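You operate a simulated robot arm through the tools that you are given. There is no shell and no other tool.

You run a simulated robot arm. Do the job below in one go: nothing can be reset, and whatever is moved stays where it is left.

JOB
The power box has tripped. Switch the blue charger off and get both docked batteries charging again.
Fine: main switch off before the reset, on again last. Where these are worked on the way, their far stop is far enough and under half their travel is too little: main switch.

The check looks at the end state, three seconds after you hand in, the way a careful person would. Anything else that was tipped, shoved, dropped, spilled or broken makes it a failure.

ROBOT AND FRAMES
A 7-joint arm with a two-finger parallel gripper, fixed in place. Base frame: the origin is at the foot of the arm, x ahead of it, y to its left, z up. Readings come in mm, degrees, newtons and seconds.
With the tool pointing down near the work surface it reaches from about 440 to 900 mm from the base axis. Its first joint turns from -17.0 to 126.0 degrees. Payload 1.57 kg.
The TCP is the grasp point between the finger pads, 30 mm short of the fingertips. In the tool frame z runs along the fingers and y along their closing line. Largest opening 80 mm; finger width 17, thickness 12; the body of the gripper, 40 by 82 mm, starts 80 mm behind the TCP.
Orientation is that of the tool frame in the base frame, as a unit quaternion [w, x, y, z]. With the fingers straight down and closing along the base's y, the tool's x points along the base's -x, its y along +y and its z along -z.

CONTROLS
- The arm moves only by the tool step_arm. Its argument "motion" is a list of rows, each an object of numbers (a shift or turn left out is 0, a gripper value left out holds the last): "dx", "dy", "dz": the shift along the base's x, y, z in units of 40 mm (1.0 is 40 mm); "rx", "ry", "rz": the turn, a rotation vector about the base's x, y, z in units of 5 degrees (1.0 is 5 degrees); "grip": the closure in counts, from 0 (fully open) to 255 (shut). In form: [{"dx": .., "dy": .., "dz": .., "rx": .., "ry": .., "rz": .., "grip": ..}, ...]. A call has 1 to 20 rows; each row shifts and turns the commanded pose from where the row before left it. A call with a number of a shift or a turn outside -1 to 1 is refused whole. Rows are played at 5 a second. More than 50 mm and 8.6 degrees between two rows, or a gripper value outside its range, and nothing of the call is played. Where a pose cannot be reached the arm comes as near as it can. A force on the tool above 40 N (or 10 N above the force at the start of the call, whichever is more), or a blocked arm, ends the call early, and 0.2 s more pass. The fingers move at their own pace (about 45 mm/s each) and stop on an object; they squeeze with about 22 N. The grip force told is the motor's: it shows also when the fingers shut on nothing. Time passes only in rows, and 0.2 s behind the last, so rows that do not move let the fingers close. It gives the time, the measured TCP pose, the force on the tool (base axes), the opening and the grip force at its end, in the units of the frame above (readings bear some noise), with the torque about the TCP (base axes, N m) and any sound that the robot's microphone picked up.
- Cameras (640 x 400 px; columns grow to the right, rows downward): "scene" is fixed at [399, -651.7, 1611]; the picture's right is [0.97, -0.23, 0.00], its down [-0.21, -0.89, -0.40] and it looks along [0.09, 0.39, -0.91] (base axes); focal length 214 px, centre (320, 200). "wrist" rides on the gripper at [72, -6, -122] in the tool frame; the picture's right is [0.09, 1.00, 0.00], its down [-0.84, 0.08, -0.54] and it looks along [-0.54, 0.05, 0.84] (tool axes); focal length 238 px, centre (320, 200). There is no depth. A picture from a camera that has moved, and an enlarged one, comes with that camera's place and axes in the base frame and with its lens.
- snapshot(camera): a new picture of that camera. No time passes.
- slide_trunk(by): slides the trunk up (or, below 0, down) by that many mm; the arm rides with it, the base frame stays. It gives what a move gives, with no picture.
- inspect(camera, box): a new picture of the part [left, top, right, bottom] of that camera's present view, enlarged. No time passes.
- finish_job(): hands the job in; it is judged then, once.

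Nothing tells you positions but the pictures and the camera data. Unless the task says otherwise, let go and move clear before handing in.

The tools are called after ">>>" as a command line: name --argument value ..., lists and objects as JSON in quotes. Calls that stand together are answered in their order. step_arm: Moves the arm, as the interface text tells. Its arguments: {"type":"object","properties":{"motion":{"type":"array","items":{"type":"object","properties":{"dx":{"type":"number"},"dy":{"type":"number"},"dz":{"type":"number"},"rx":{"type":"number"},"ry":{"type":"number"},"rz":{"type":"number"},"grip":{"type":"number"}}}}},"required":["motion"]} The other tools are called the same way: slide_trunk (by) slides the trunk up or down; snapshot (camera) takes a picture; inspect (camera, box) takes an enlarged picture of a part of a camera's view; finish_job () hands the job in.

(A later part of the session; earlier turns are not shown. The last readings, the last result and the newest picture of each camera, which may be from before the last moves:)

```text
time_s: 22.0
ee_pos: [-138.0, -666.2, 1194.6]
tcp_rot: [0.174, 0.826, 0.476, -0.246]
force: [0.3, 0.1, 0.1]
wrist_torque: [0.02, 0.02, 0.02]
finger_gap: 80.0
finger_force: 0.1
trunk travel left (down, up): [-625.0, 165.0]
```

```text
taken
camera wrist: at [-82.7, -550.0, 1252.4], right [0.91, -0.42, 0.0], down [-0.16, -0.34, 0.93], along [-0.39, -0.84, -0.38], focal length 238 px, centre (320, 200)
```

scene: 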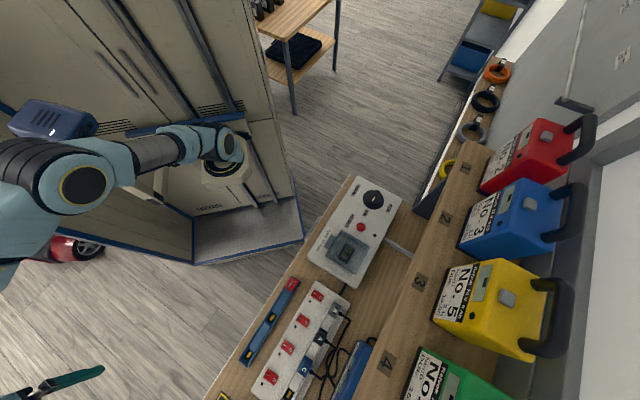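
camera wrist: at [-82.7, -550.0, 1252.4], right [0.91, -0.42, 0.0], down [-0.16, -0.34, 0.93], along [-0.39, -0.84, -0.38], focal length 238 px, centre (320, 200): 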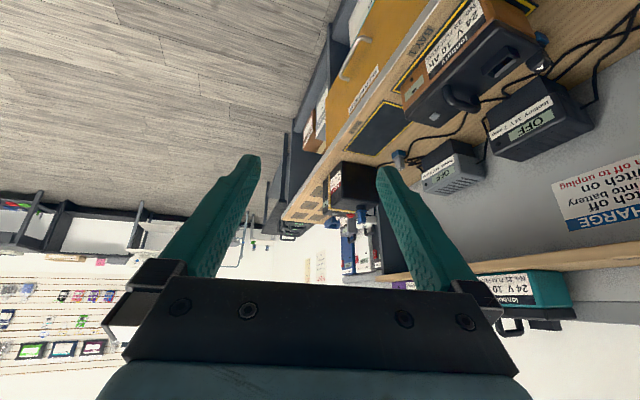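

>>> inspect --camera "wrist" --box '[310, 140, 420, 290]'

>>> inspect --camera "wrist" --box '[325, 195, 390, 280]'

>>> inspect --camera "wrist" --box '[480, 140, 640, 250]'

>>> inspect --camera "wrist" --box '[240, 170, 360, 280]'

```text
2.67 times, centred on (365, 215) of wrist
camera zoom: at [-82.7, -550.0, 1252.4], right [0.91, -0.42, 0.0], down [-0.16, -0.34, 0.93], along [-0.39, -0.84, -0.38], focal length 636 px, centre (200, 160)
```

zoom: 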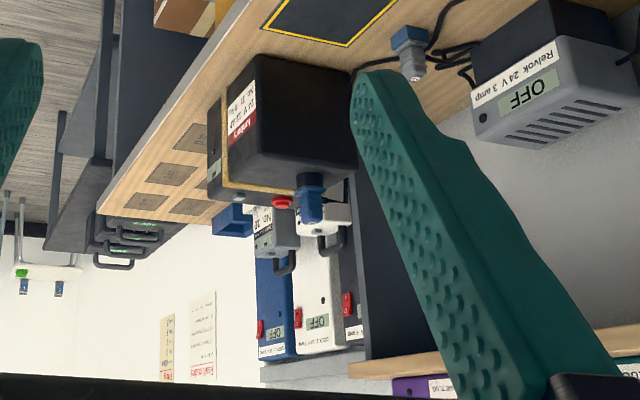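

```text
4.71 times, centred on (358, 238) of wrist
camera zoom: at [-82.7, -550.0, 1252.4], right [0.91, -0.42, 0.0], down [-0.16, -0.34, 0.93], along [-0.39, -0.84, -0.38], focal length 1122 px, centre (144, 24)
```

zoom: 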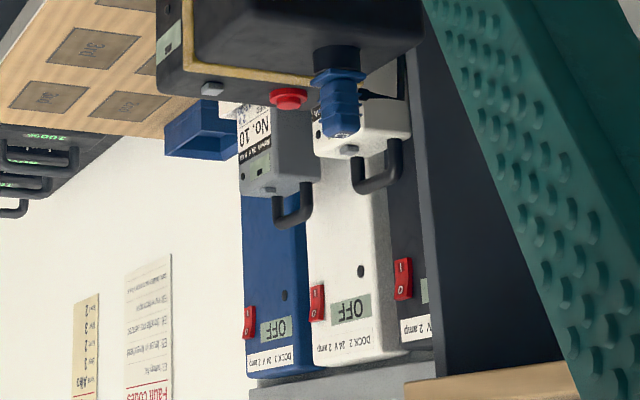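

```text
3.64 times, centred on (560, 195) of wrist
camera zoom: at [-82.7, -550.0, 1252.4], right [0.91, -0.42, 0.0], down [-0.16, -0.34, 0.93], along [-0.39, -0.84, -0.38], focal length 867 px, centre (-553, 218)
```

zoom: 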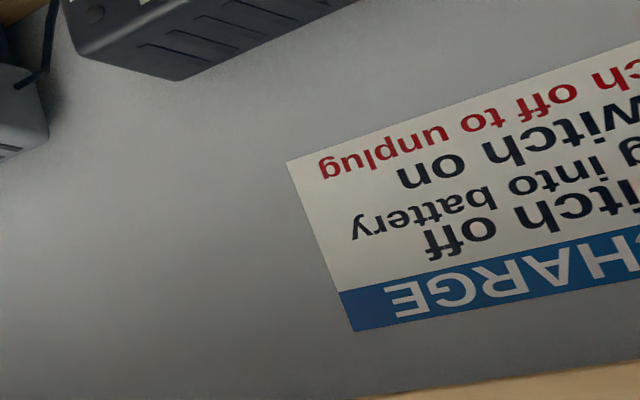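

```text
3.64 times, centred on (300, 225) of wrist
camera zoom: at [-82.7, -550.0, 1252.4], right [0.91, -0.42, 0.0], down [-0.16, -0.34, 0.93], along [-0.39, -0.84, -0.38], focal length 867 px, centre (393, 109)
```

zoom: 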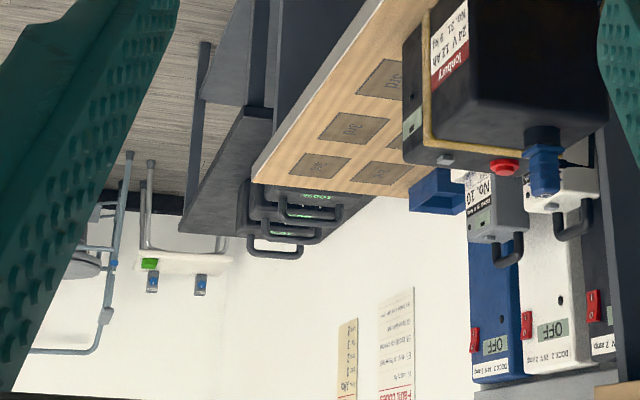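

That settles it. Docks 2 and 3 hold the docked batteries, and the blue charger is the 5 A Ionbury bench unit: lead C in socket 3, feeding No. 31. I'll level the tool and return above the strip to locate the rockers.

>>> step_arm --motion '[{"rx": 0.906, "ry": -0.423, "dx": 0.5}, {"rx": 0.906, "ry": -0.423, "dx": 0.5}, {"rx": 0.906, "ry": -0.423, "dx": 0.5}, {"rx": 0.906, "ry": -0.423, "dx": 0.5}, {"rx": 0.906, "ry": -0.423, "dx": 0.5}, {"rx": 0.906, "ry": -0.423, "dx": 0.5}, {"rx": 0.906, "ry": -0.423, "dx": 0.5}, {"rz": 1, "dx": 0.5}, {"rz": 1, "dx": 0.5}, {"rz": 1, "dx": 0.5}, {"rz": 1, "dx": 0.5}, {"rz": 1, "dx": 0.5}, {"rz": 1, "dx": 0.5}, {"rz": 1, "dx": 0.5}, {"rz": 1, "dx": 0.5}, {"rz": 1, "dx": 0.5}, {"rz": 1, "dx": 0.5}, {"rz": 1, "dx": 0.5}, {"rz": 1}, {"rz": 1}]'

>>> step_arm --motion '[{"rz": 1, "dz": -0.5}, {"rz": 1, "dz": -0.5}, {"dz": -0.5}, {"dz": -0.5}]'

>>> snapshot --camera "wrist"

```text
time_s: 26.2
ee_pos: [224.0, -666.0, 1192.5]
tcp_rot: [0.001, 0.461, 0.888, 0.001]
force: [-0.9, 0.0, 0.1]
wrist_torque: [0.0, 0.01, -0.02]
finger_gap: 79.9
finger_force: 0.0
trunk travel left (down, up): [-625.0, 165.0]
```

```text
time_s: 27.2
ee_pos: [223.7, -666.6, 1114.3]
tcp_rot: [0.002, 0.382, 0.924, 0.0]
force: [-0.6, 0.2, 0.2]
wrist_torque: [0.01, 0.02, -0.02]
finger_gap: 80.2
finger_force: 0.1
trunk travel left (down, up): [-625.0, 165.0]
```

```text
taken
camera wrist: at [168.0, -621.4, 1235.2], right [0.64, 0.77, 0.0], down [0.65, -0.54, 0.54], along [0.42, -0.35, -0.84], focal length 238 px, centre (320, 200)
```

wrist: 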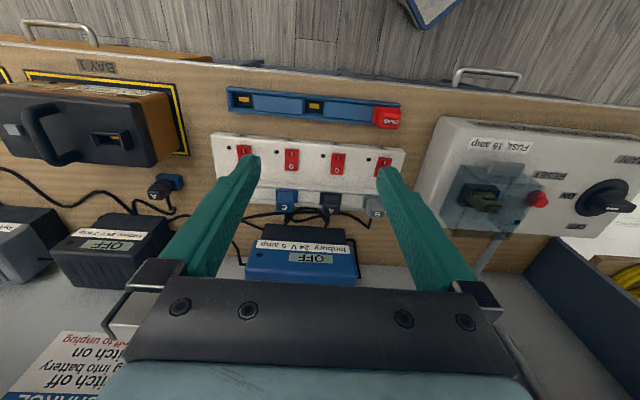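

>>> inspect --camera "wrist" --box '[200, 120, 420, 220]'

>>> inspect --camera "wrist" --box '[420, 100, 640, 260]'

>>> inspect --camera "wrist" --box '[260, 135, 340, 185]'

```text
2.91 times, centred on (310, 170) of wrist
camera zoom: at [168.0, -621.4, 1235.2], right [0.64, 0.77, 0.0], down [0.65, -0.54, 0.54], along [0.42, -0.35, -0.84], focal length 693 px, centre (349, 287)
```

zoom: 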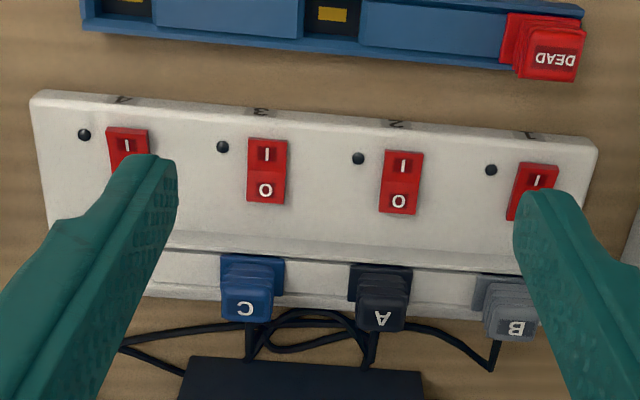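

```text
2.50 times, centred on (530, 180) of wrist
camera zoom: at [168.0, -621.4, 1235.2], right [0.64, 0.77, 0.0], down [0.65, -0.54, 0.54], along [0.42, -0.35, -0.84], focal length 596 px, centre (-205, 250)
```

zoom: 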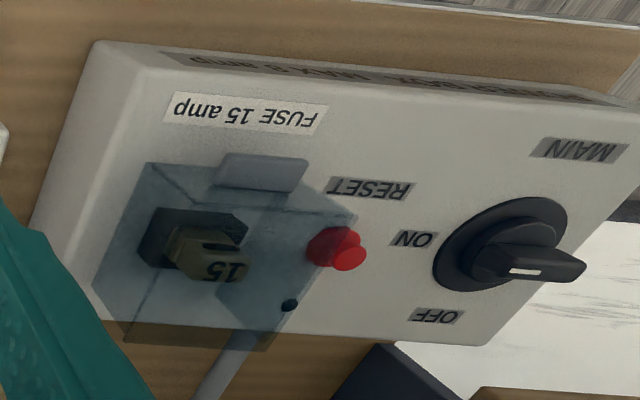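

```text
8.00 times, centred on (300, 160) of wrist
camera zoom: at [168.0, -621.4, 1235.2], right [0.64, 0.77, 0.0], down [0.65, -0.54, 0.54], along [0.42, -0.35, -0.84], focal length 1907 px, centre (480, 520)
```

zoom: 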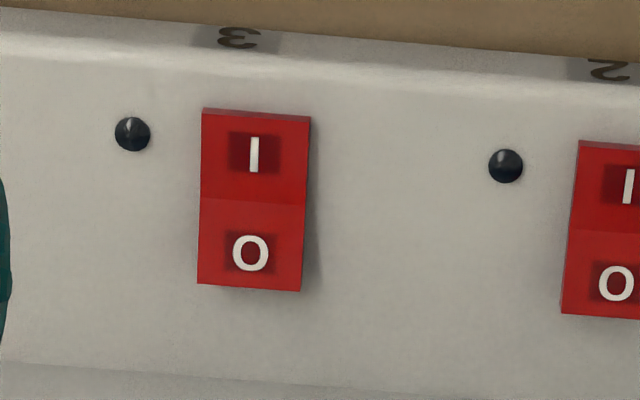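

>>> inspect --camera "scene" --box '[350, 180, 400, 215]'

>>> inspect --camera "scene" --box '[255, 280, 345, 390]'

>>> snapshot --camera "scene"

```text
11.43 times, centred on (375, 198) of scene
camera zoom: at [399.0, -651.7, 1611.0], right [0.97, -0.23, 0.0], down [-0.21, -0.89, -0.4], along [0.09, 0.39, -0.91], focal length 2451 px, centre (-309, 229)
```

zoom: 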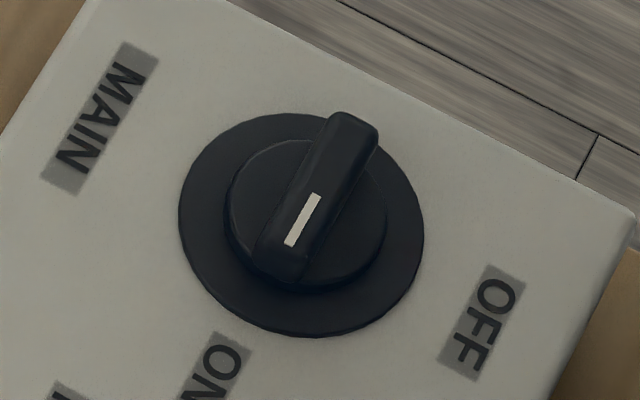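

```text
3.64 times, centred on (300, 335) of scene
camera zoom: at [399.0, -651.7, 1611.0], right [0.97, -0.23, 0.0], down [-0.21, -0.89, -0.4], along [0.09, 0.39, -0.91], focal length 780 px, centre (393, -291)
```

zoom: 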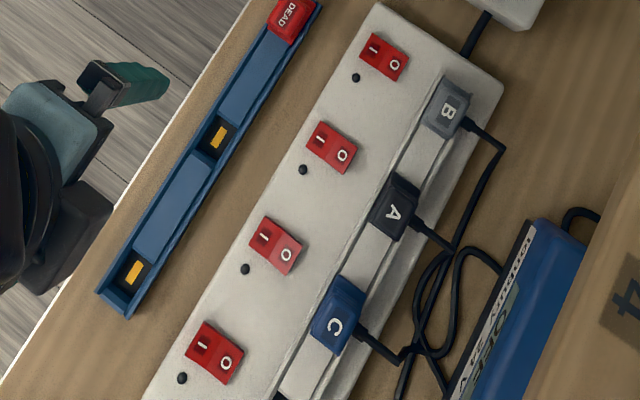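

```text
taken
```

scene: 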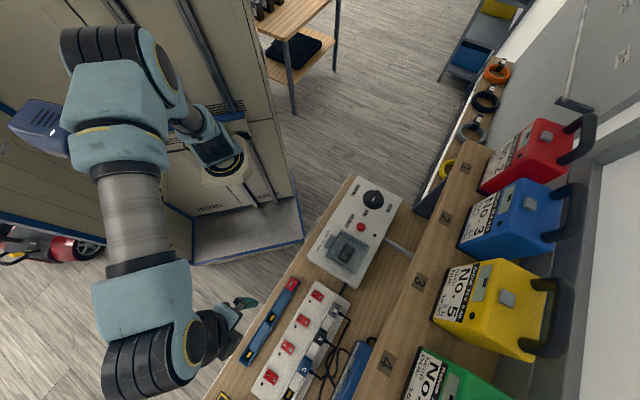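

The main knob points to ON, and OFF is 90° counter-clockwise seen from above. Rocker 3 (blue charger) is at about (269, -774, 825). I'll close the fingers and move above it to check its state.

>>> step_arm --motion '[{"dx": 0.34, "dy": -0.73, "dz": -0.7, "grip": 255}, {"dx": 0.34, "dy": -0.73, "dz": -0.7}, {"dx": 0.34, "dy": -0.73, "dz": -0.7}, {"dx": 0.34, "dy": -0.73, "dz": -0.7}, {}, {}]'

>>> snapshot --camera "wrist"

>>> inspect --camera "wrist" --box '[220, 80, 420, 205]'

>>> snapshot --camera "scene"

```text
time_s: 28.6
ee_pos: [277.7, -782.2, 1001.2]
tcp_rot: [0.001, 0.383, 0.924, 0.0]
force: [1.0, 0.2, 0.2]
wrist_torque: [0.01, 0.0, 0.01]
finger_gap: 0.0
finger_force: 21.4
trunk travel left (down, up): [-625.0, 165.0]
```

```text
taken
camera wrist: at [222.0, -738.5, 1123.6], right [0.64, 0.77, 0.0], down [0.64, -0.54, 0.54], along [0.42, -0.35, -0.84], focal length 238 px, centre (320, 200)
```

wrist: 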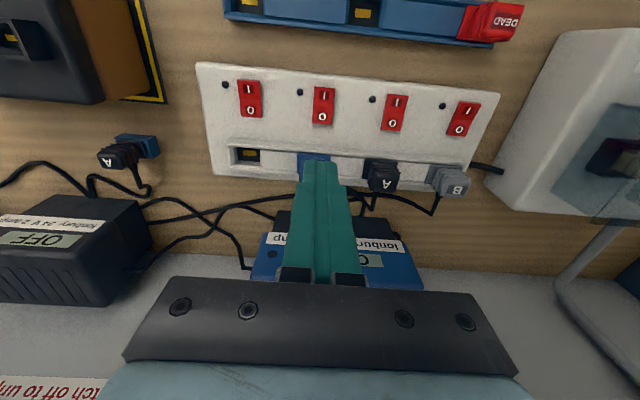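

```text
3.20 times, centred on (320, 142) of wrist
camera zoom: at [222.0, -738.5, 1123.6], right [0.64, 0.77, 0.0], down [0.64, -0.54, 0.54], along [0.42, -0.35, -0.84], focal length 763 px, centre (320, 384)
```

zoom: 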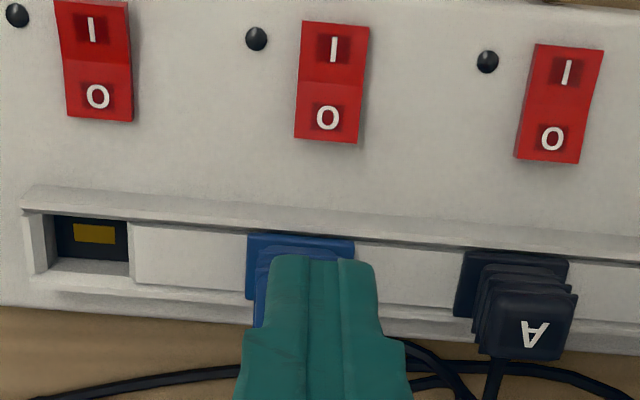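

```text
taken
```

scene: 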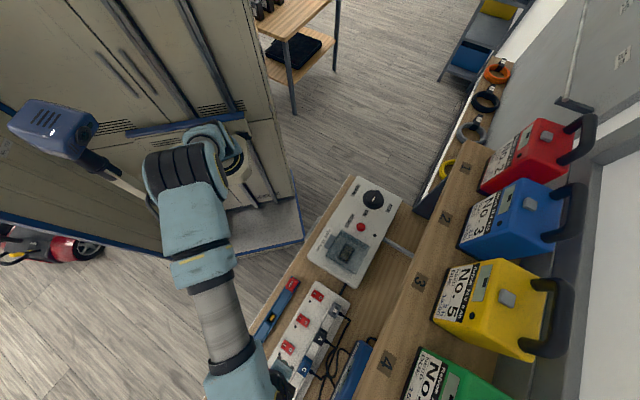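

The tip is directly above the "O" end of rocker 3. I'll go down, stopping short to check the alignment.

>>> step_arm --motion '[{"dz": -0.8}, {"dz": -0.8}, {"dz": -0.8}, {"dz": -0.4}, {}]'

>>> inspect --camera "wrist" --box '[220, 80, 420, 205]'

>>> snapshot --camera "scene"

```text
time_s: 29.8
ee_pos: [277.6, -781.8, 890.2]
tcp_rot: [0.001, 0.383, 0.924, 0.0]
force: [-0.4, 0.3, 0.3]
wrist_torque: [0.01, -0.02, 0.0]
finger_gap: 0.1
finger_force: 21.3
trunk travel left (down, up): [-625.0, 165.0]
```

```text
3.20 times, centred on (320, 142) of wrist
camera zoom: at [222.1, -737.5, 1011.4], right [0.64, 0.77, 0.0], down [0.64, -0.54, 0.54], along [0.42, -0.35, -0.84], focal length 763 px, centre (320, 384)
```

zoom: 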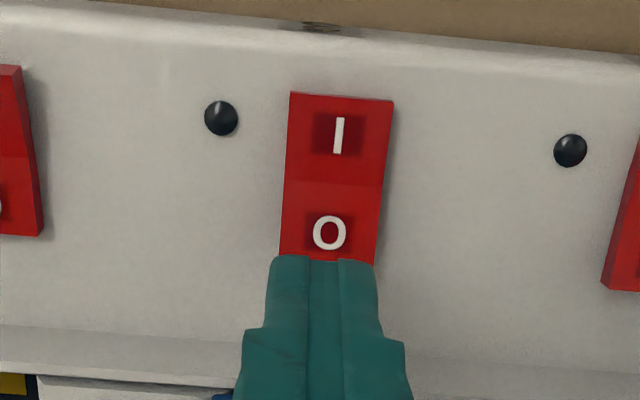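

```text
taken
```

scene: 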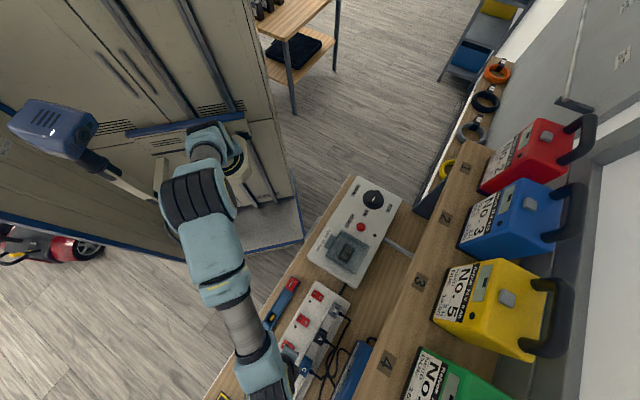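

Alignment is good and needs only a 2–3 mm shift. I'll press the O end gently now.

>>> step_arm --motion '[{"dx": 0.045, "dy": 0.045, "dz": -0.25}, {"dz": -0.25}, {"dz": -0.15}, {"dz": -0.05}, {"dz": -0.05}, {}]'

>>> inspect --camera "wrist" --box '[220, 80, 420, 205]'

```text
time_s: 31.2
ee_pos: [279.3, -780.6, 861.5]
tcp_rot: [0.001, 0.384, 0.923, 0.0]
force: [0.4, 1.7, 12.7]
wrist_torque: [0.1, 0.06, 0.0]
finger_gap: 0.1
finger_force: 21.9
trunk travel left (down, up): [-625.0, 165.0]
```

```text
3.20 times, centred on (320, 142) of wrist
camera zoom: at [223.6, -735.7, 982.9], right [0.64, 0.77, 0.0], down [0.64, -0.54, 0.54], along [0.42, -0.35, -0.84], focal length 763 px, centre (320, 384)
```

zoom: 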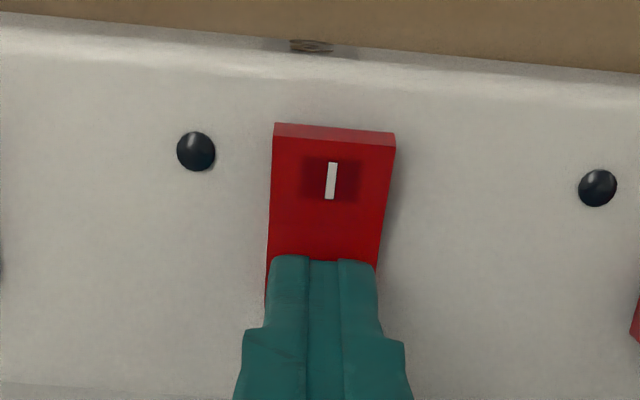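

Contact at about 13 N and the I end looks to be rising. I'll press a little further.

>>> step_arm --motion '[{"dz": -0.04}, {"dz": -0.04}, {}]'

>>> inspect --camera "wrist" --box '[220, 80, 420, 205]'

```text
time_s: 32.0
ee_pos: [279.5, -780.3, 862.4]
tcp_rot: [0.003, 0.383, 0.924, -0.003]
force: [-0.5, 3.5, 15.2]
wrist_torque: [0.17, 0.11, -0.09]
finger_gap: 0.0
finger_force: 21.7
trunk travel left (down, up): [-625.0, 165.0]
stopped in row 3: the force on the tool passed its limit at 41 N (the readings are from after the stop); the commanded pose is now the measured one
```

```text
3.20 times, centred on (320, 142) of wrist
camera zoom: at [223.7, -736.4, 982.5], right [0.64, 0.77, 0.0], down [0.64, -0.53, 0.55], along [0.42, -0.35, -0.84], focal length 763 px, centre (320, 384)
```

zoom: 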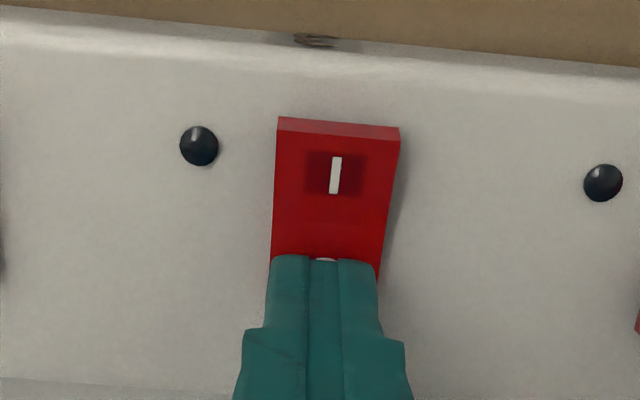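

The rocker has hit its stop. I'll lift and compare it with the others.

>>> step_arm --motion '[{"dz": 0.5}, {"dz": 0.8}, {"dz": 0.8}, {"dz": 0.8}, {}]'

>>> inspect --camera "wrist" --box '[220, 80, 420, 205]'

>>> inspect --camera "wrist" --box '[280, 80, 360, 130]'

```text
time_s: 33.2
ee_pos: [280.5, -782.4, 975.6]
tcp_rot: [0.002, 0.383, 0.924, -0.002]
force: [0.6, -0.4, -0.1]
wrist_torque: [-0.02, 0.04, 0.0]
finger_gap: 0.0
finger_force: 21.5
trunk travel left (down, up): [-625.0, 165.0]
```

```text
3.20 times, centred on (320, 142) of wrist
camera zoom: at [224.2, -736.7, 1097.5], right [0.64, 0.77, 0.0], down [0.64, -0.54, 0.55], along [0.42, -0.35, -0.84], focal length 763 px, centre (320, 384)
```

zoom: 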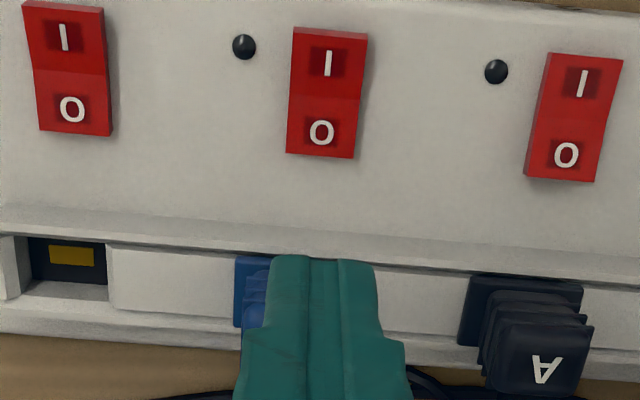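

```text
8.00 times, centred on (320, 105) of wrist
camera zoom: at [224.2, -736.7, 1097.5], right [0.64, 0.77, 0.0], down [0.64, -0.54, 0.55], along [0.42, -0.35, -0.84], focal length 1907 px, centre (320, 960)
```

zoom: 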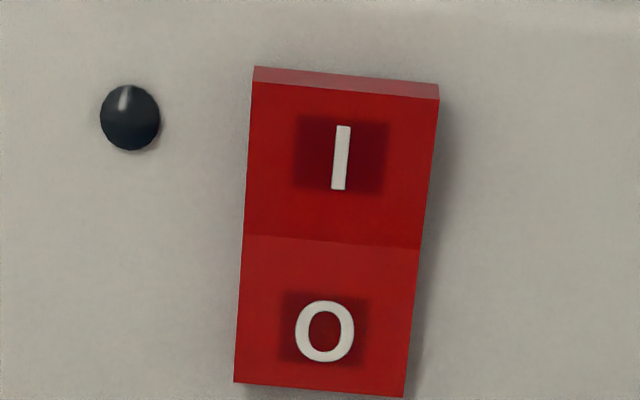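

Rocker 3's I end is now raised like the unused rocker 4, so the blue charger is off. Next I'll move to the main knob, turning the gripper so it closes across the handle.

>>> step_arm --motion '[{"dz": 0.6}, {"dx": 0.54, "dy": 0.56, "rz": -1, "grip": 96}, {"dx": 0.54, "dy": 0.56, "rz": -1}, {"dx": 0.54, "dy": 0.56, "rz": -1}, {"dx": 0.54, "dy": 0.56, "rz": -1}, {"dx": 0.54, "dy": 0.56, "rz": -1}, {"dx": 0.54, "dy": 0.56, "rz": -1}, {"dx": 0.54, "dy": 0.56, "rz": -1}, {"dx": 0.54, "dy": 0.56, "rz": -1}, {"dx": 0.54, "dy": 0.56, "rz": -1}, {"dx": 0.54, "dy": 0.56, "rz": -1}, {"dx": 0.54, "dy": 0.56, "rz": -1}, {"dx": 0.54, "dy": 0.56, "rz": -1}, {"dx": 0.54, "dy": 0.56, "rz": -1}, {"dx": 0.54, "dy": 0.56, "rz": -1}, {"dx": 0.54, "dy": 0.56, "rz": -1}, {"dx": 0.54, "dy": 0.56, "rz": -1}, {"dx": 0.54, "dy": 0.56, "rz": -1}, {"dx": 0.54, "dy": 0.56, "rz": -1}]'

>>> snapshot --camera "wrist"

>>> snapshot --camera "scene"

```text
time_s: 37.2
ee_pos: [668.9, -379.8, 999.0]
tcp_rot: [0.001, 0.924, 0.381, -0.003]
force: [0.0, -0.6, 0.6]
wrist_torque: [0.01, -0.01, -0.01]
finger_gap: 49.8
finger_force: 0.1
trunk travel left (down, up): [-625.0, 165.0]
```

```text
taken
camera wrist: at [715.4, -325.2, 1120.9], right [0.77, -0.64, 0.0], down [-0.54, -0.64, 0.55], along [-0.35, -0.42, -0.84], focal length 238 px, centre (320, 200)
```

wrist: 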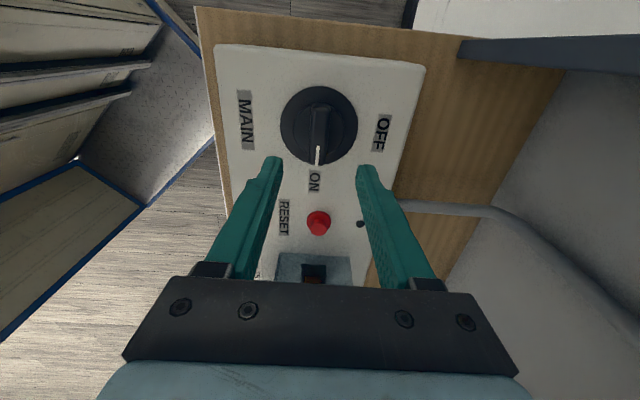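

```text
taken
```

scene: 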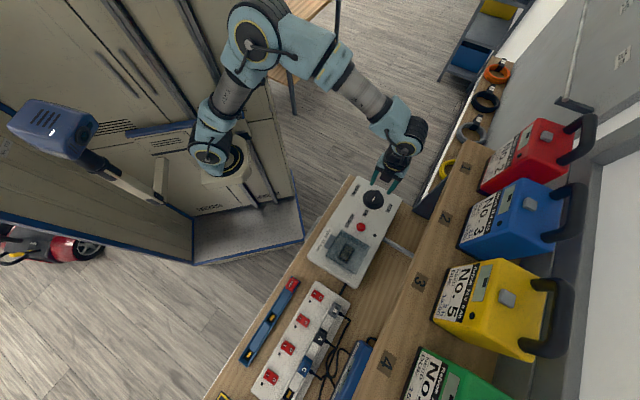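

>>> inspect --camera "wrist" --box '[240, 70, 400, 170]'

>>> inspect --camera "scene" --box '[330, 140, 430, 220]'

```text
4.00 times, centred on (320, 120) of wrist
camera zoom: at [715.4, -325.2, 1120.9], right [0.77, -0.64, 0.0], down [-0.54, -0.64, 0.55], along [-0.35, -0.42, -0.84], focal length 953 px, centre (320, 520)
```

zoom: 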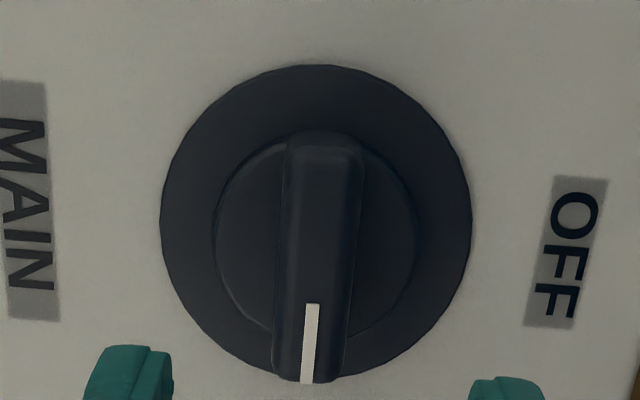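

```text
5.00 times, centred on (380, 180) of scene
camera zoom: at [399.0, -651.7, 1611.0], right [0.97, -0.23, 0.0], down [-0.21, -0.89, -0.4], along [0.09, 0.39, -0.91], focal length 1072 px, centre (20, 300)
```

zoom: 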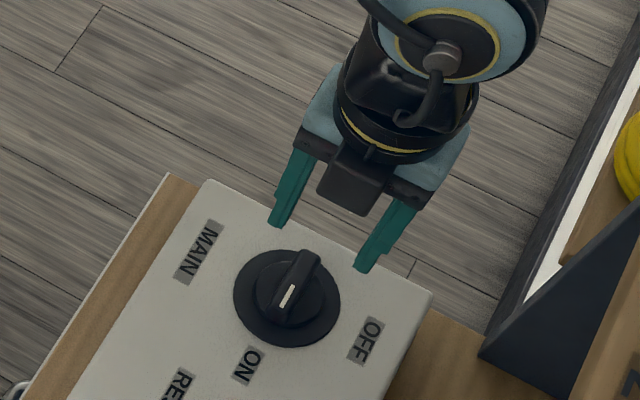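

The knob is within about 2 mm of the TCP axis, with the handle top near z≈893. I'll descend over the handle.

>>> step_arm --motion '[{"dx": 0.035, "dy": 0.035, "dz": -0.7}, {"dz": -0.7}, {"dz": -0.5}, {"dz": -0.15}, {}]'

>>> snapshot --camera "wrist"

>>> inspect --camera "scene" --box '[330, 150, 430, 220]'

```text
time_s: 38.4
ee_pos: [671.2, -377.0, 917.1]
tcp_rot: [0.001, 0.924, 0.382, -0.002]
force: [-0.1, -0.2, -0.5]
wrist_torque: [0.0, 0.01, -0.02]
finger_gap: 49.8
finger_force: 0.1
trunk travel left (down, up): [-625.0, 165.0]
```

```text
taken
camera wrist: at [716.6, -322.8, 1038.3], right [0.77, -0.64, 0.0], down [-0.54, -0.64, 0.55], along [-0.35, -0.42, -0.84], focal length 238 px, centre (320, 200)
```

wrist: 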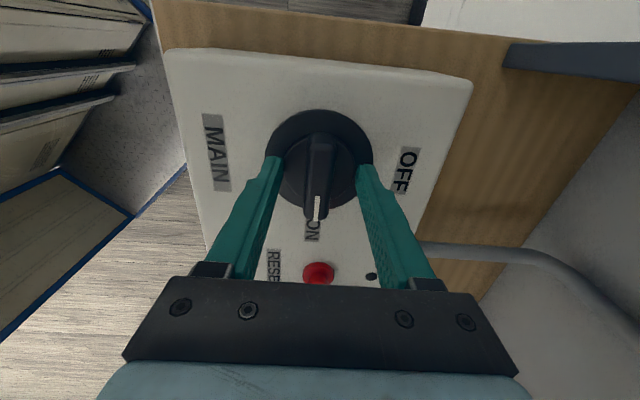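

```text
5.71 times, centred on (380, 185) of scene
camera zoom: at [399.0, -651.7, 1611.0], right [0.97, -0.23, 0.0], down [-0.21, -0.89, -0.4], along [0.09, 0.39, -0.91], focal length 1226 px, centre (-23, 286)
```

zoom: 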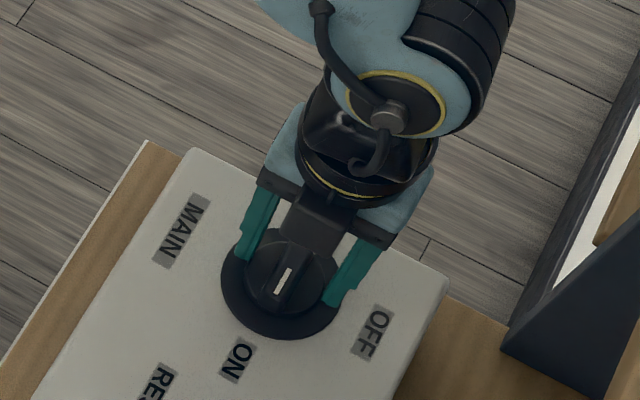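

>>> inspect --camera "wrist" --box '[250, 100, 390, 230]'

```text
3.08 times, centred on (320, 165) of wrist
camera zoom: at [716.6, -322.8, 1038.3], right [0.77, -0.64, 0.0], down [-0.54, -0.64, 0.55], along [-0.35, -0.42, -0.84], focal length 733 px, centre (320, 308)
```

zoom: 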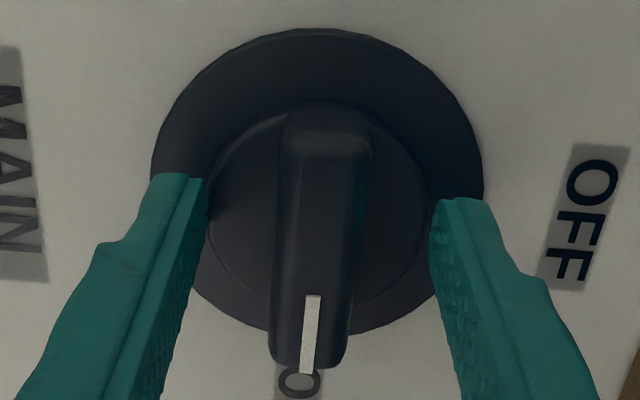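

The tips overlap the upper part of the handle and sit about level with the knob's inner disc. I'll raise 2 mm and close on the handle.

>>> step_arm --motion '[{"dz": 0.05, "grip": 96}, {"grip": 150}, {"grip": 255}, {}, {}]'

>>> inspect --camera "wrist" --box '[250, 100, 390, 230]'

```text
time_s: 39.6
ee_pos: [669.7, -376.8, 919.0]
tcp_rot: [0.001, 0.924, 0.383, -0.002]
force: [-3.1, 2.3, 0.1]
wrist_torque: [0.0, 0.05, -0.01]
finger_gap: 17.7
finger_force: 31.5
trunk travel left (down, up): [-625.0, 165.0]
```

```text
3.08 times, centred on (320, 165) of wrist
camera zoom: at [716.2, -322.5, 1040.7], right [0.77, -0.64, 0.0], down [-0.54, -0.64, 0.55], along [-0.35, -0.42, -0.84], focal length 733 px, centre (320, 308)
```

zoom: 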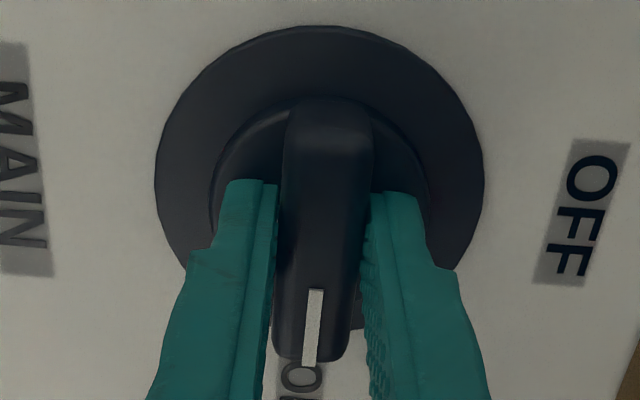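

The handle is gripped (17.7 mm). I'll turn it counter-clockwise toward OFF, starting with 30°.

>>> step_arm --motion '[{"rz": 1}, {"rz": 1}, {"rz": 1}, {"rz": 1}, {"rz": 1}, {"rz": 1}]'

>>> inspect --camera "wrist" --box '[250, 100, 390, 230]'

```text
time_s: 41.0
ee_pos: [667.8, -375.8, 919.7]
tcp_rot: [0.0, 0.793, 0.609, -0.003]
force: [-16.8, 10.7, -2.5]
wrist_torque: [-0.28, 0.24, -0.04]
finger_gap: 17.9
finger_force: 32.1
trunk travel left (down, up): [-625.0, 165.0]
```

```text
3.08 times, centred on (320, 165) of wrist
camera zoom: at [681.2, -306.2, 1040.7], right [0.99, -0.17, 0.0], down [-0.14, -0.83, 0.55], along [-0.09, -0.54, -0.84], focal length 733 px, centre (320, 308)
```

zoom: 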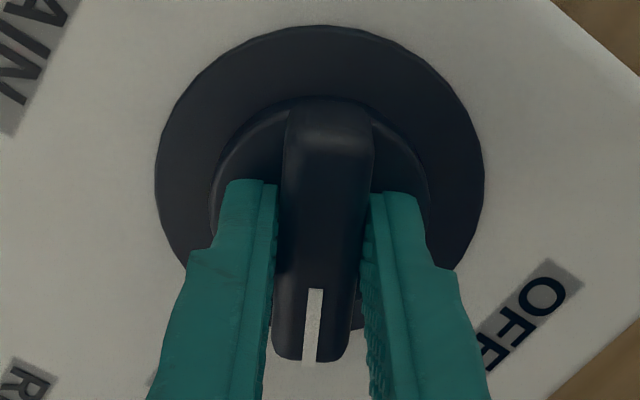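

The knob turns with the gripper. A 20 N side force shows the axis lies slightly toward the base side, so I'll correct by about 3 mm and continue to the OFF stop.

>>> step_arm --motion '[{"dx": -0.06, "dy": 0.04}, {"rz": 1}, {"rz": 1}, {"rz": 1}, {"rz": 1}, {"rz": 1}, {"rz": 1}]'

```text
time_s: 42.6
ee_pos: [668.4, -375.7, 919.2]
tcp_rot: [0.002, 0.609, 0.793, -0.002]
force: [-6.4, -4.4, -7.3]
wrist_torque: [-0.76, -0.16, -0.01]
finger_gap: 17.9
finger_force: 32.3
trunk travel left (down, up): [-625.0, 165.0]
```

>>> step_arm --motion '[{"dx": -0.02, "dy": -0.02, "rz": 1}, {"rz": 1}, {"rz": 1}, {"rz": 1}, {"rz": 1}, {"rz": 1}]'

>>> inspect --camera "wrist" --box '[220, 80, 420, 240]'

```text
time_s: 44.0
ee_pos: [666.3, -376.0, 918.0]
tcp_rot: [0.002, 0.383, 0.924, -0.002]
force: [-6.1, -3.4, -1.2]
wrist_torque: [-0.03, 0.22, 0.0]
finger_gap: 17.8
finger_force: 32.7
trunk travel left (down, up): [-625.0, 165.0]
```

```text
2.50 times, centred on (320, 160) of wrist
camera zoom: at [610.3, -331.8, 1040.8], right [0.64, 0.77, 0.0], down [0.64, -0.54, 0.55], along [0.42, -0.35, -0.84], focal length 596 px, centre (320, 300)
```

zoom: 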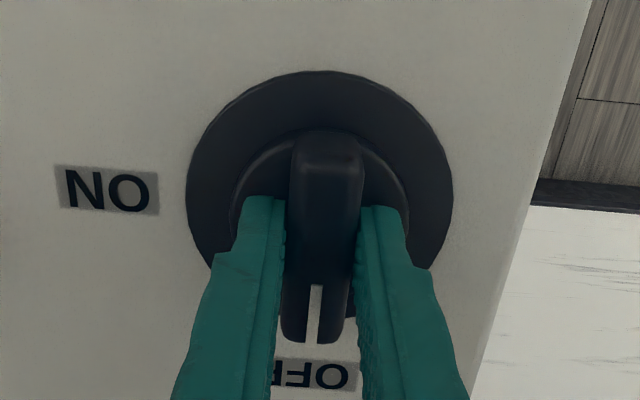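

>>> step_arm --motion '[{"rz": 0.6}, {}]'

```text
time_s: 44.6
ee_pos: [666.3, -376.7, 919.6]
tcp_rot: [0.002, 0.36, 0.933, -0.001]
force: [-7.9, -4.4, -0.1]
wrist_torque: [0.12, 0.36, -0.79]
finger_gap: 18.4
finger_force: 32.7
trunk travel left (down, up): [-625.0, 165.0]
```

Torque has built up, so the knob is against its OFF stop. I'll release it, lift, close the fingers and move over the red reset button.

>>> step_arm --motion '[{"rz": -0.6}, {"grip": 96}, {}, {}, {"dz": 0.6}, {"dz": 0.6}, {"dz": 0.6}, {"dx": -0.65, "dy": -0.75, "grip": 255}, {"dx": -0.65, "dy": -0.75}, {"dx": -0.65, "dy": -0.8}, {}, {}]'

>>> snapshot --camera "wrist"

>>> inspect --camera "scene" --box '[310, 160, 430, 260]'

```text
time_s: 47.2
ee_pos: [588.8, -467.9, 992.4]
tcp_rot: [0.002, 0.384, 0.923, -0.001]
force: [0.2, 0.4, -1.2]
wrist_torque: [-0.01, -0.01, -0.05]
finger_gap: 0.0
finger_force: 21.3
trunk travel left (down, up): [-625.0, 165.0]
```

```text
taken
camera wrist: at [532.3, -423.1, 1113.8], right [0.64, 0.77, 0.0], down [0.64, -0.54, 0.55], along [0.42, -0.35, -0.84], focal length 238 px, centre (320, 200)
```

wrist: 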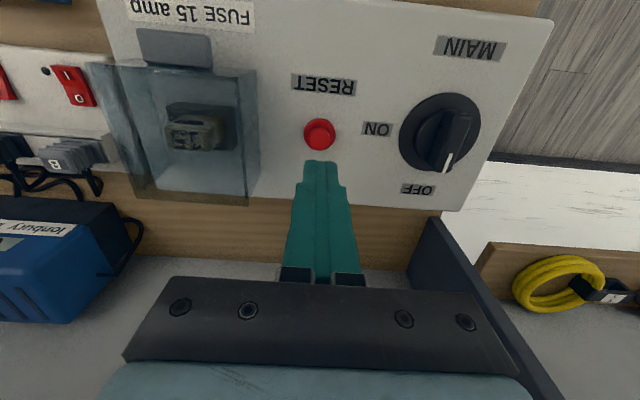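

```text
4.00 times, centred on (370, 210) of scene
camera zoom: at [399.0, -651.7, 1611.0], right [0.97, -0.23, 0.0], down [-0.21, -0.89, -0.4], along [0.09, 0.39, -0.91], focal length 858 px, centre (120, 160)
```

zoom: 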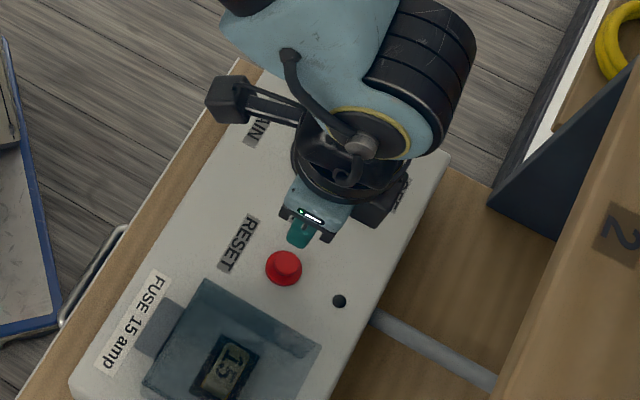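

The main knob stayed at OFF, and the closed tip is directly above the reset button. Now I'll go down and press it.

>>> step_arm --motion '[{"dz": -0.6}, {"dz": -0.6}, {"dz": -0.5}, {}]'

>>> inspect --camera "wrist" --box '[250, 100, 390, 200]'

```text
time_s: 48.2
ee_pos: [588.2, -468.6, 923.0]
tcp_rot: [0.002, 0.383, 0.924, -0.001]
force: [0.4, -0.3, 0.7]
wrist_torque: [-0.03, 0.0, -0.01]
finger_gap: 0.0
finger_force: 21.4
trunk travel left (down, up): [-625.0, 165.0]
```

```text
4.00 times, centred on (320, 150) of wrist
camera zoom: at [532.3, -423.1, 1044.9], right [0.64, 0.77, 0.0], down [0.64, -0.54, 0.55], along [0.42, -0.35, -0.84], focal length 953 px, centre (320, 400)
```

zoom: 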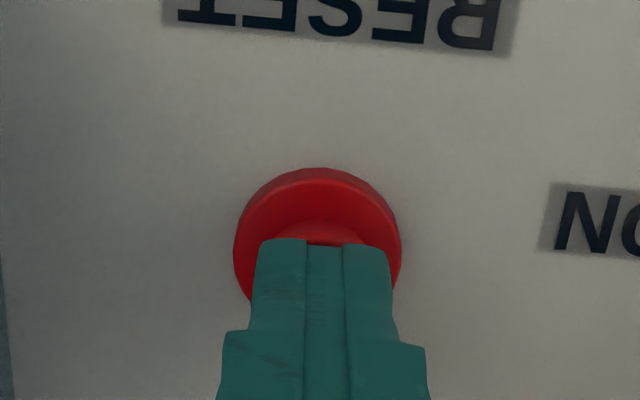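

>>> step_arm --motion '[{"dx": 0.05, "dy": -0.05}, {"dz": -0.1}, {"dz": -0.1}, {"dz": -0.05}, {"dz": -0.05}, {}]'

>>> inspect --camera "wrist" --box '[250, 100, 390, 200]'

```text
time_s: 49.6
ee_pos: [590.8, -469.8, 912.5]
tcp_rot: [0.003, 0.382, 0.924, -0.001]
force: [-0.4, 2.9, 13.9]
wrist_torque: [0.11, 0.04, 0.01]
finger_gap: 0.0
finger_force: 21.2
trunk travel left (down, up): [-625.0, 165.0]
```

```text
4.00 times, centred on (320, 150) of wrist
camera zoom: at [534.4, -425.0, 1033.6], right [0.64, 0.77, 0.0], down [0.64, -0.54, 0.55], along [0.42, -0.35, -0.84], focal length 953 px, centre (320, 400)
```

zoom: 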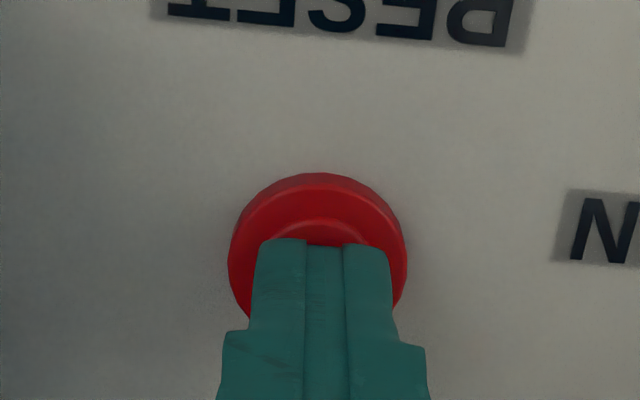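

Contact is 14 N at a tip height of about 882. I'll press further in small steps.

>>> step_arm --motion '[{"dz": -0.05}, {"dz": -0.05}, {"dz": -0.05}, {"dz": -0.05}, {}]'

>>> inspect --camera "wrist" --box '[250, 100, 390, 200]'

```text
time_s: 50.6
ee_pos: [592.5, -471.8, 911.9]
tcp_rot: [0.008, 0.383, 0.924, -0.003]
force: [-8.6, 6.9, 25.4]
wrist_torque: [0.31, 0.4, 0.01]
finger_gap: 0.2
finger_force: 21.4
trunk travel left (down, up): [-625.0, 165.0]
stopped in row 5: the force on the tool passed its limit at 41 N (the readings are from after the stop); the commanded pose is now the measured one
```

```text
4.00 times, centred on (320, 150) of wrist
camera zoom: at [534.3, -425.0, 1032.9], right [0.64, 0.77, 0.0], down [0.64, -0.53, 0.56], along [0.43, -0.36, -0.83], focal length 953 px, centre (320, 400)
```

zoom: 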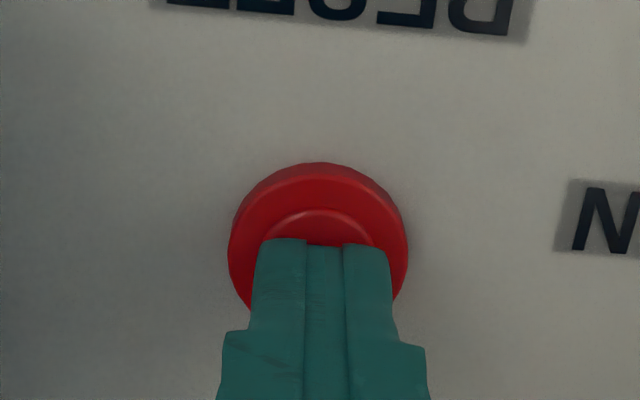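

>>> step_arm --motion '[{"dz": 0.5}, {"dz": 0.8}, {"dz": 0.8}, {}]'

>>> inspect --camera "wrist" --box '[270, 90, 370, 165]'

>>> inspect --camera "scene" --box '[340, 210, 380, 240]'

```text
time_s: 51.6
ee_pos: [590.4, -469.6, 989.7]
tcp_rot: [0.003, 0.383, 0.924, -0.001]
force: [0.5, -0.3, -0.6]
wrist_torque: [0.02, 0.01, -0.02]
finger_gap: 0.0
finger_force: 21.3
trunk travel left (down, up): [-625.0, 165.0]
```

```text
5.33 times, centred on (320, 128) of wrist
camera zoom: at [534.1, -425.6, 1110.5], right [0.64, 0.77, 0.0], down [0.64, -0.54, 0.55], along [0.42, -0.35, -0.84], focal length 1271 px, centre (320, 587)
```

zoom: 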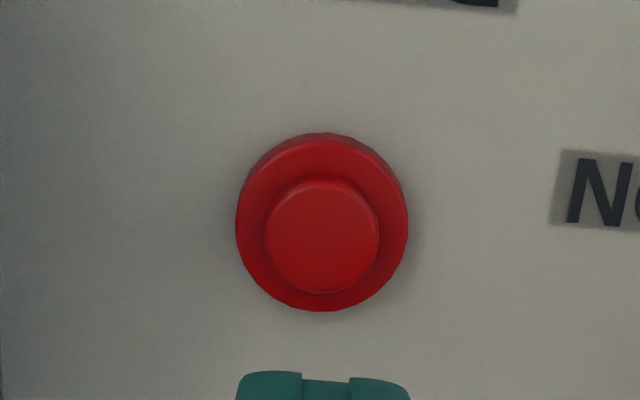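

```text
13.33 times, centred on (360, 225) of scene
camera zoom: at [399.0, -651.7, 1611.0], right [0.97, -0.23, 0.0], down [-0.21, -0.89, -0.4], along [0.09, 0.39, -0.91], focal length 2860 px, centre (-213, -133)
```

zoom: 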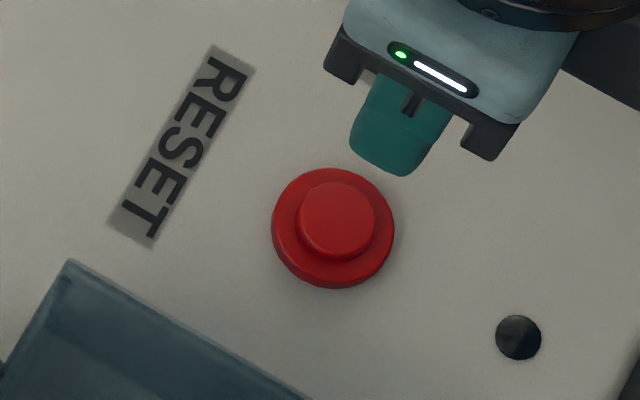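

>>> inspect --camera "scene" --box '[310, 160, 430, 260]'

>>> snapshot --camera "wrist"

```text
4.00 times, centred on (370, 210) of scene
camera zoom: at [399.0, -651.7, 1611.0], right [0.97, -0.23, 0.0], down [-0.21, -0.89, -0.4], along [0.09, 0.39, -0.91], focal length 858 px, centre (120, 160)
```

zoom: 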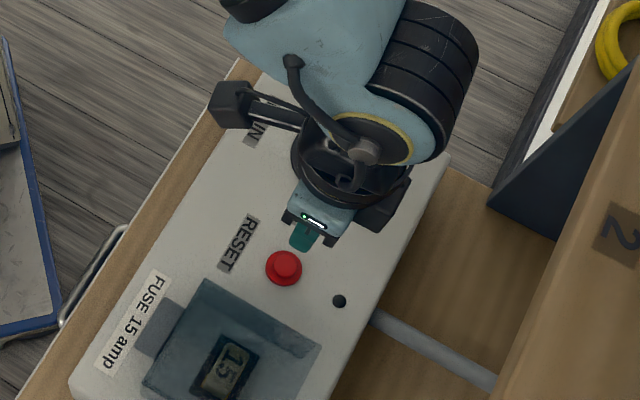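

```text
taken
camera wrist: at [534.1, -425.6, 1110.5], right [0.64, 0.77, 0.0], down [0.64, -0.54, 0.55], along [0.42, -0.35, -0.84], focal length 238 px, centre (320, 200)
```

wrist: 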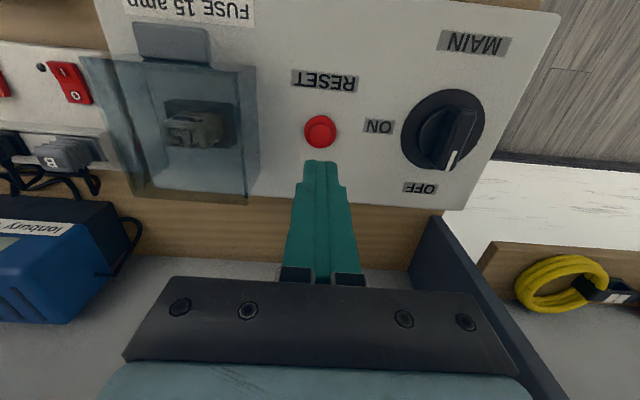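

The reset cap now sits lower than before, so it looks reset. I'll go back over the main knob to turn it ON, which comes last.

>>> step_arm --motion '[{"dx": 0.64, "dy": 0.77, "grip": 96}, {"dx": 0.64, "dy": 0.77}, {"dx": 0.64, "dy": 0.79}, {}, {"dz": -0.6}, {"dz": -0.6}, {"dz": -0.4}, {}]'

>>> inspect --camera "wrist" --box '[220, 80, 420, 240]'

```text
time_s: 53.5
ee_pos: [668.5, -376.8, 925.2]
tcp_rot: [0.003, 0.384, 0.923, -0.001]
force: [0.0, -0.1, -0.7]
wrist_torque: [0.02, 0.01, -0.01]
finger_gap: 49.9
finger_force: 0.0
trunk travel left (down, up): [-625.0, 165.0]
```

```text
2.50 times, centred on (320, 160) of wrist
camera zoom: at [612.2, -331.5, 1046.1], right [0.64, 0.77, 0.0], down [0.64, -0.54, 0.55], along [0.42, -0.35, -0.84], focal length 596 px, centre (320, 300)
```

zoom: 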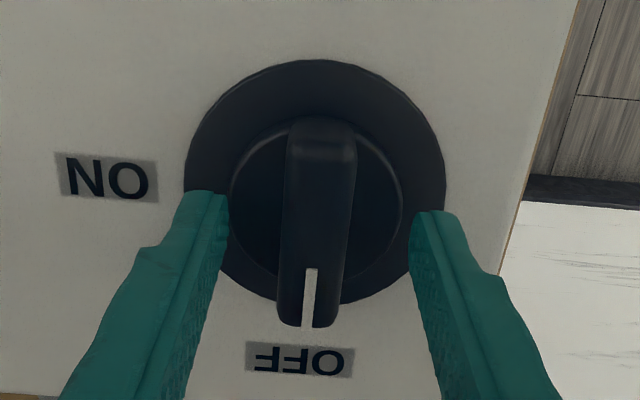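

The handle is centred between the fingers. I'll lower 6 mm, grip it and turn clockwise toward ON.

>>> step_arm --motion '[{"dz": -0.15}, {"grip": 150}, {"grip": 255}, {}, {}, {"rz": -1}, {"rz": -1}, {"rz": -1}, {"rz": -1}, {"rz": -1}]'

```text
time_s: 55.6
ee_pos: [668.4, -376.9, 918.2]
tcp_rot: [0.002, 0.575, 0.818, -0.002]
force: [-11.6, -2.1, 0.9]
wrist_torque: [-0.59, 0.14, 0.03]
finger_gap: 18.0
finger_force: 32.7
trunk travel left (down, up): [-625.0, 165.0]
```

>>> step_arm --motion '[{"dx": -0.04, "rz": -1}, {"rz": -1}, {"rz": -1}, {"rz": -1}, {"rz": -1}, {"rz": -1}, {"rz": -1}]'

```text
time_s: 57.2
ee_pos: [667.5, -377.2, 918.1]
tcp_rot: [0.003, 0.794, 0.608, -0.002]
force: [12.5, -3.3, 0.0]
wrist_torque: [-0.09, 0.06, 0.02]
finger_gap: 17.8
finger_force: 32.2
trunk travel left (down, up): [-625.0, 165.0]
```

>>> step_arm --motion '[{"dx": 0.03, "rz": -1}, {"rz": -1}, {"rz": -1}, {"rz": -1}, {"rz": -1}, {"rz": -1}, {"rz": -0.6}, {}]'

>>> snapshot --camera "wrist"

```text
time_s: 59.0
ee_pos: [668.8, -378.3, 919.5]
tcp_rot: [0.001, 0.934, 0.357, -0.003]
force: [12.7, -3.1, 6.9]
wrist_torque: [-0.04, -0.01, 0.76]
finger_gap: 18.3
finger_force: 33.2
trunk travel left (down, up): [-625.0, 165.0]
```

```text
taken
camera wrist: at [717.9, -325.9, 1040.2], right [0.73, -0.68, 0.0], down [-0.57, -0.61, 0.55], along [-0.37, -0.4, -0.84], focal length 238 px, centre (320, 200)
```

wrist: 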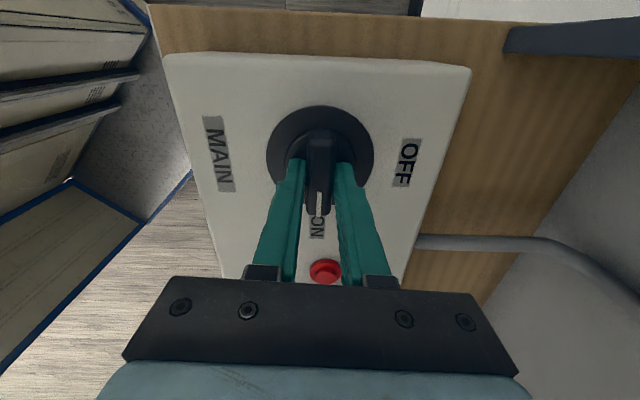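

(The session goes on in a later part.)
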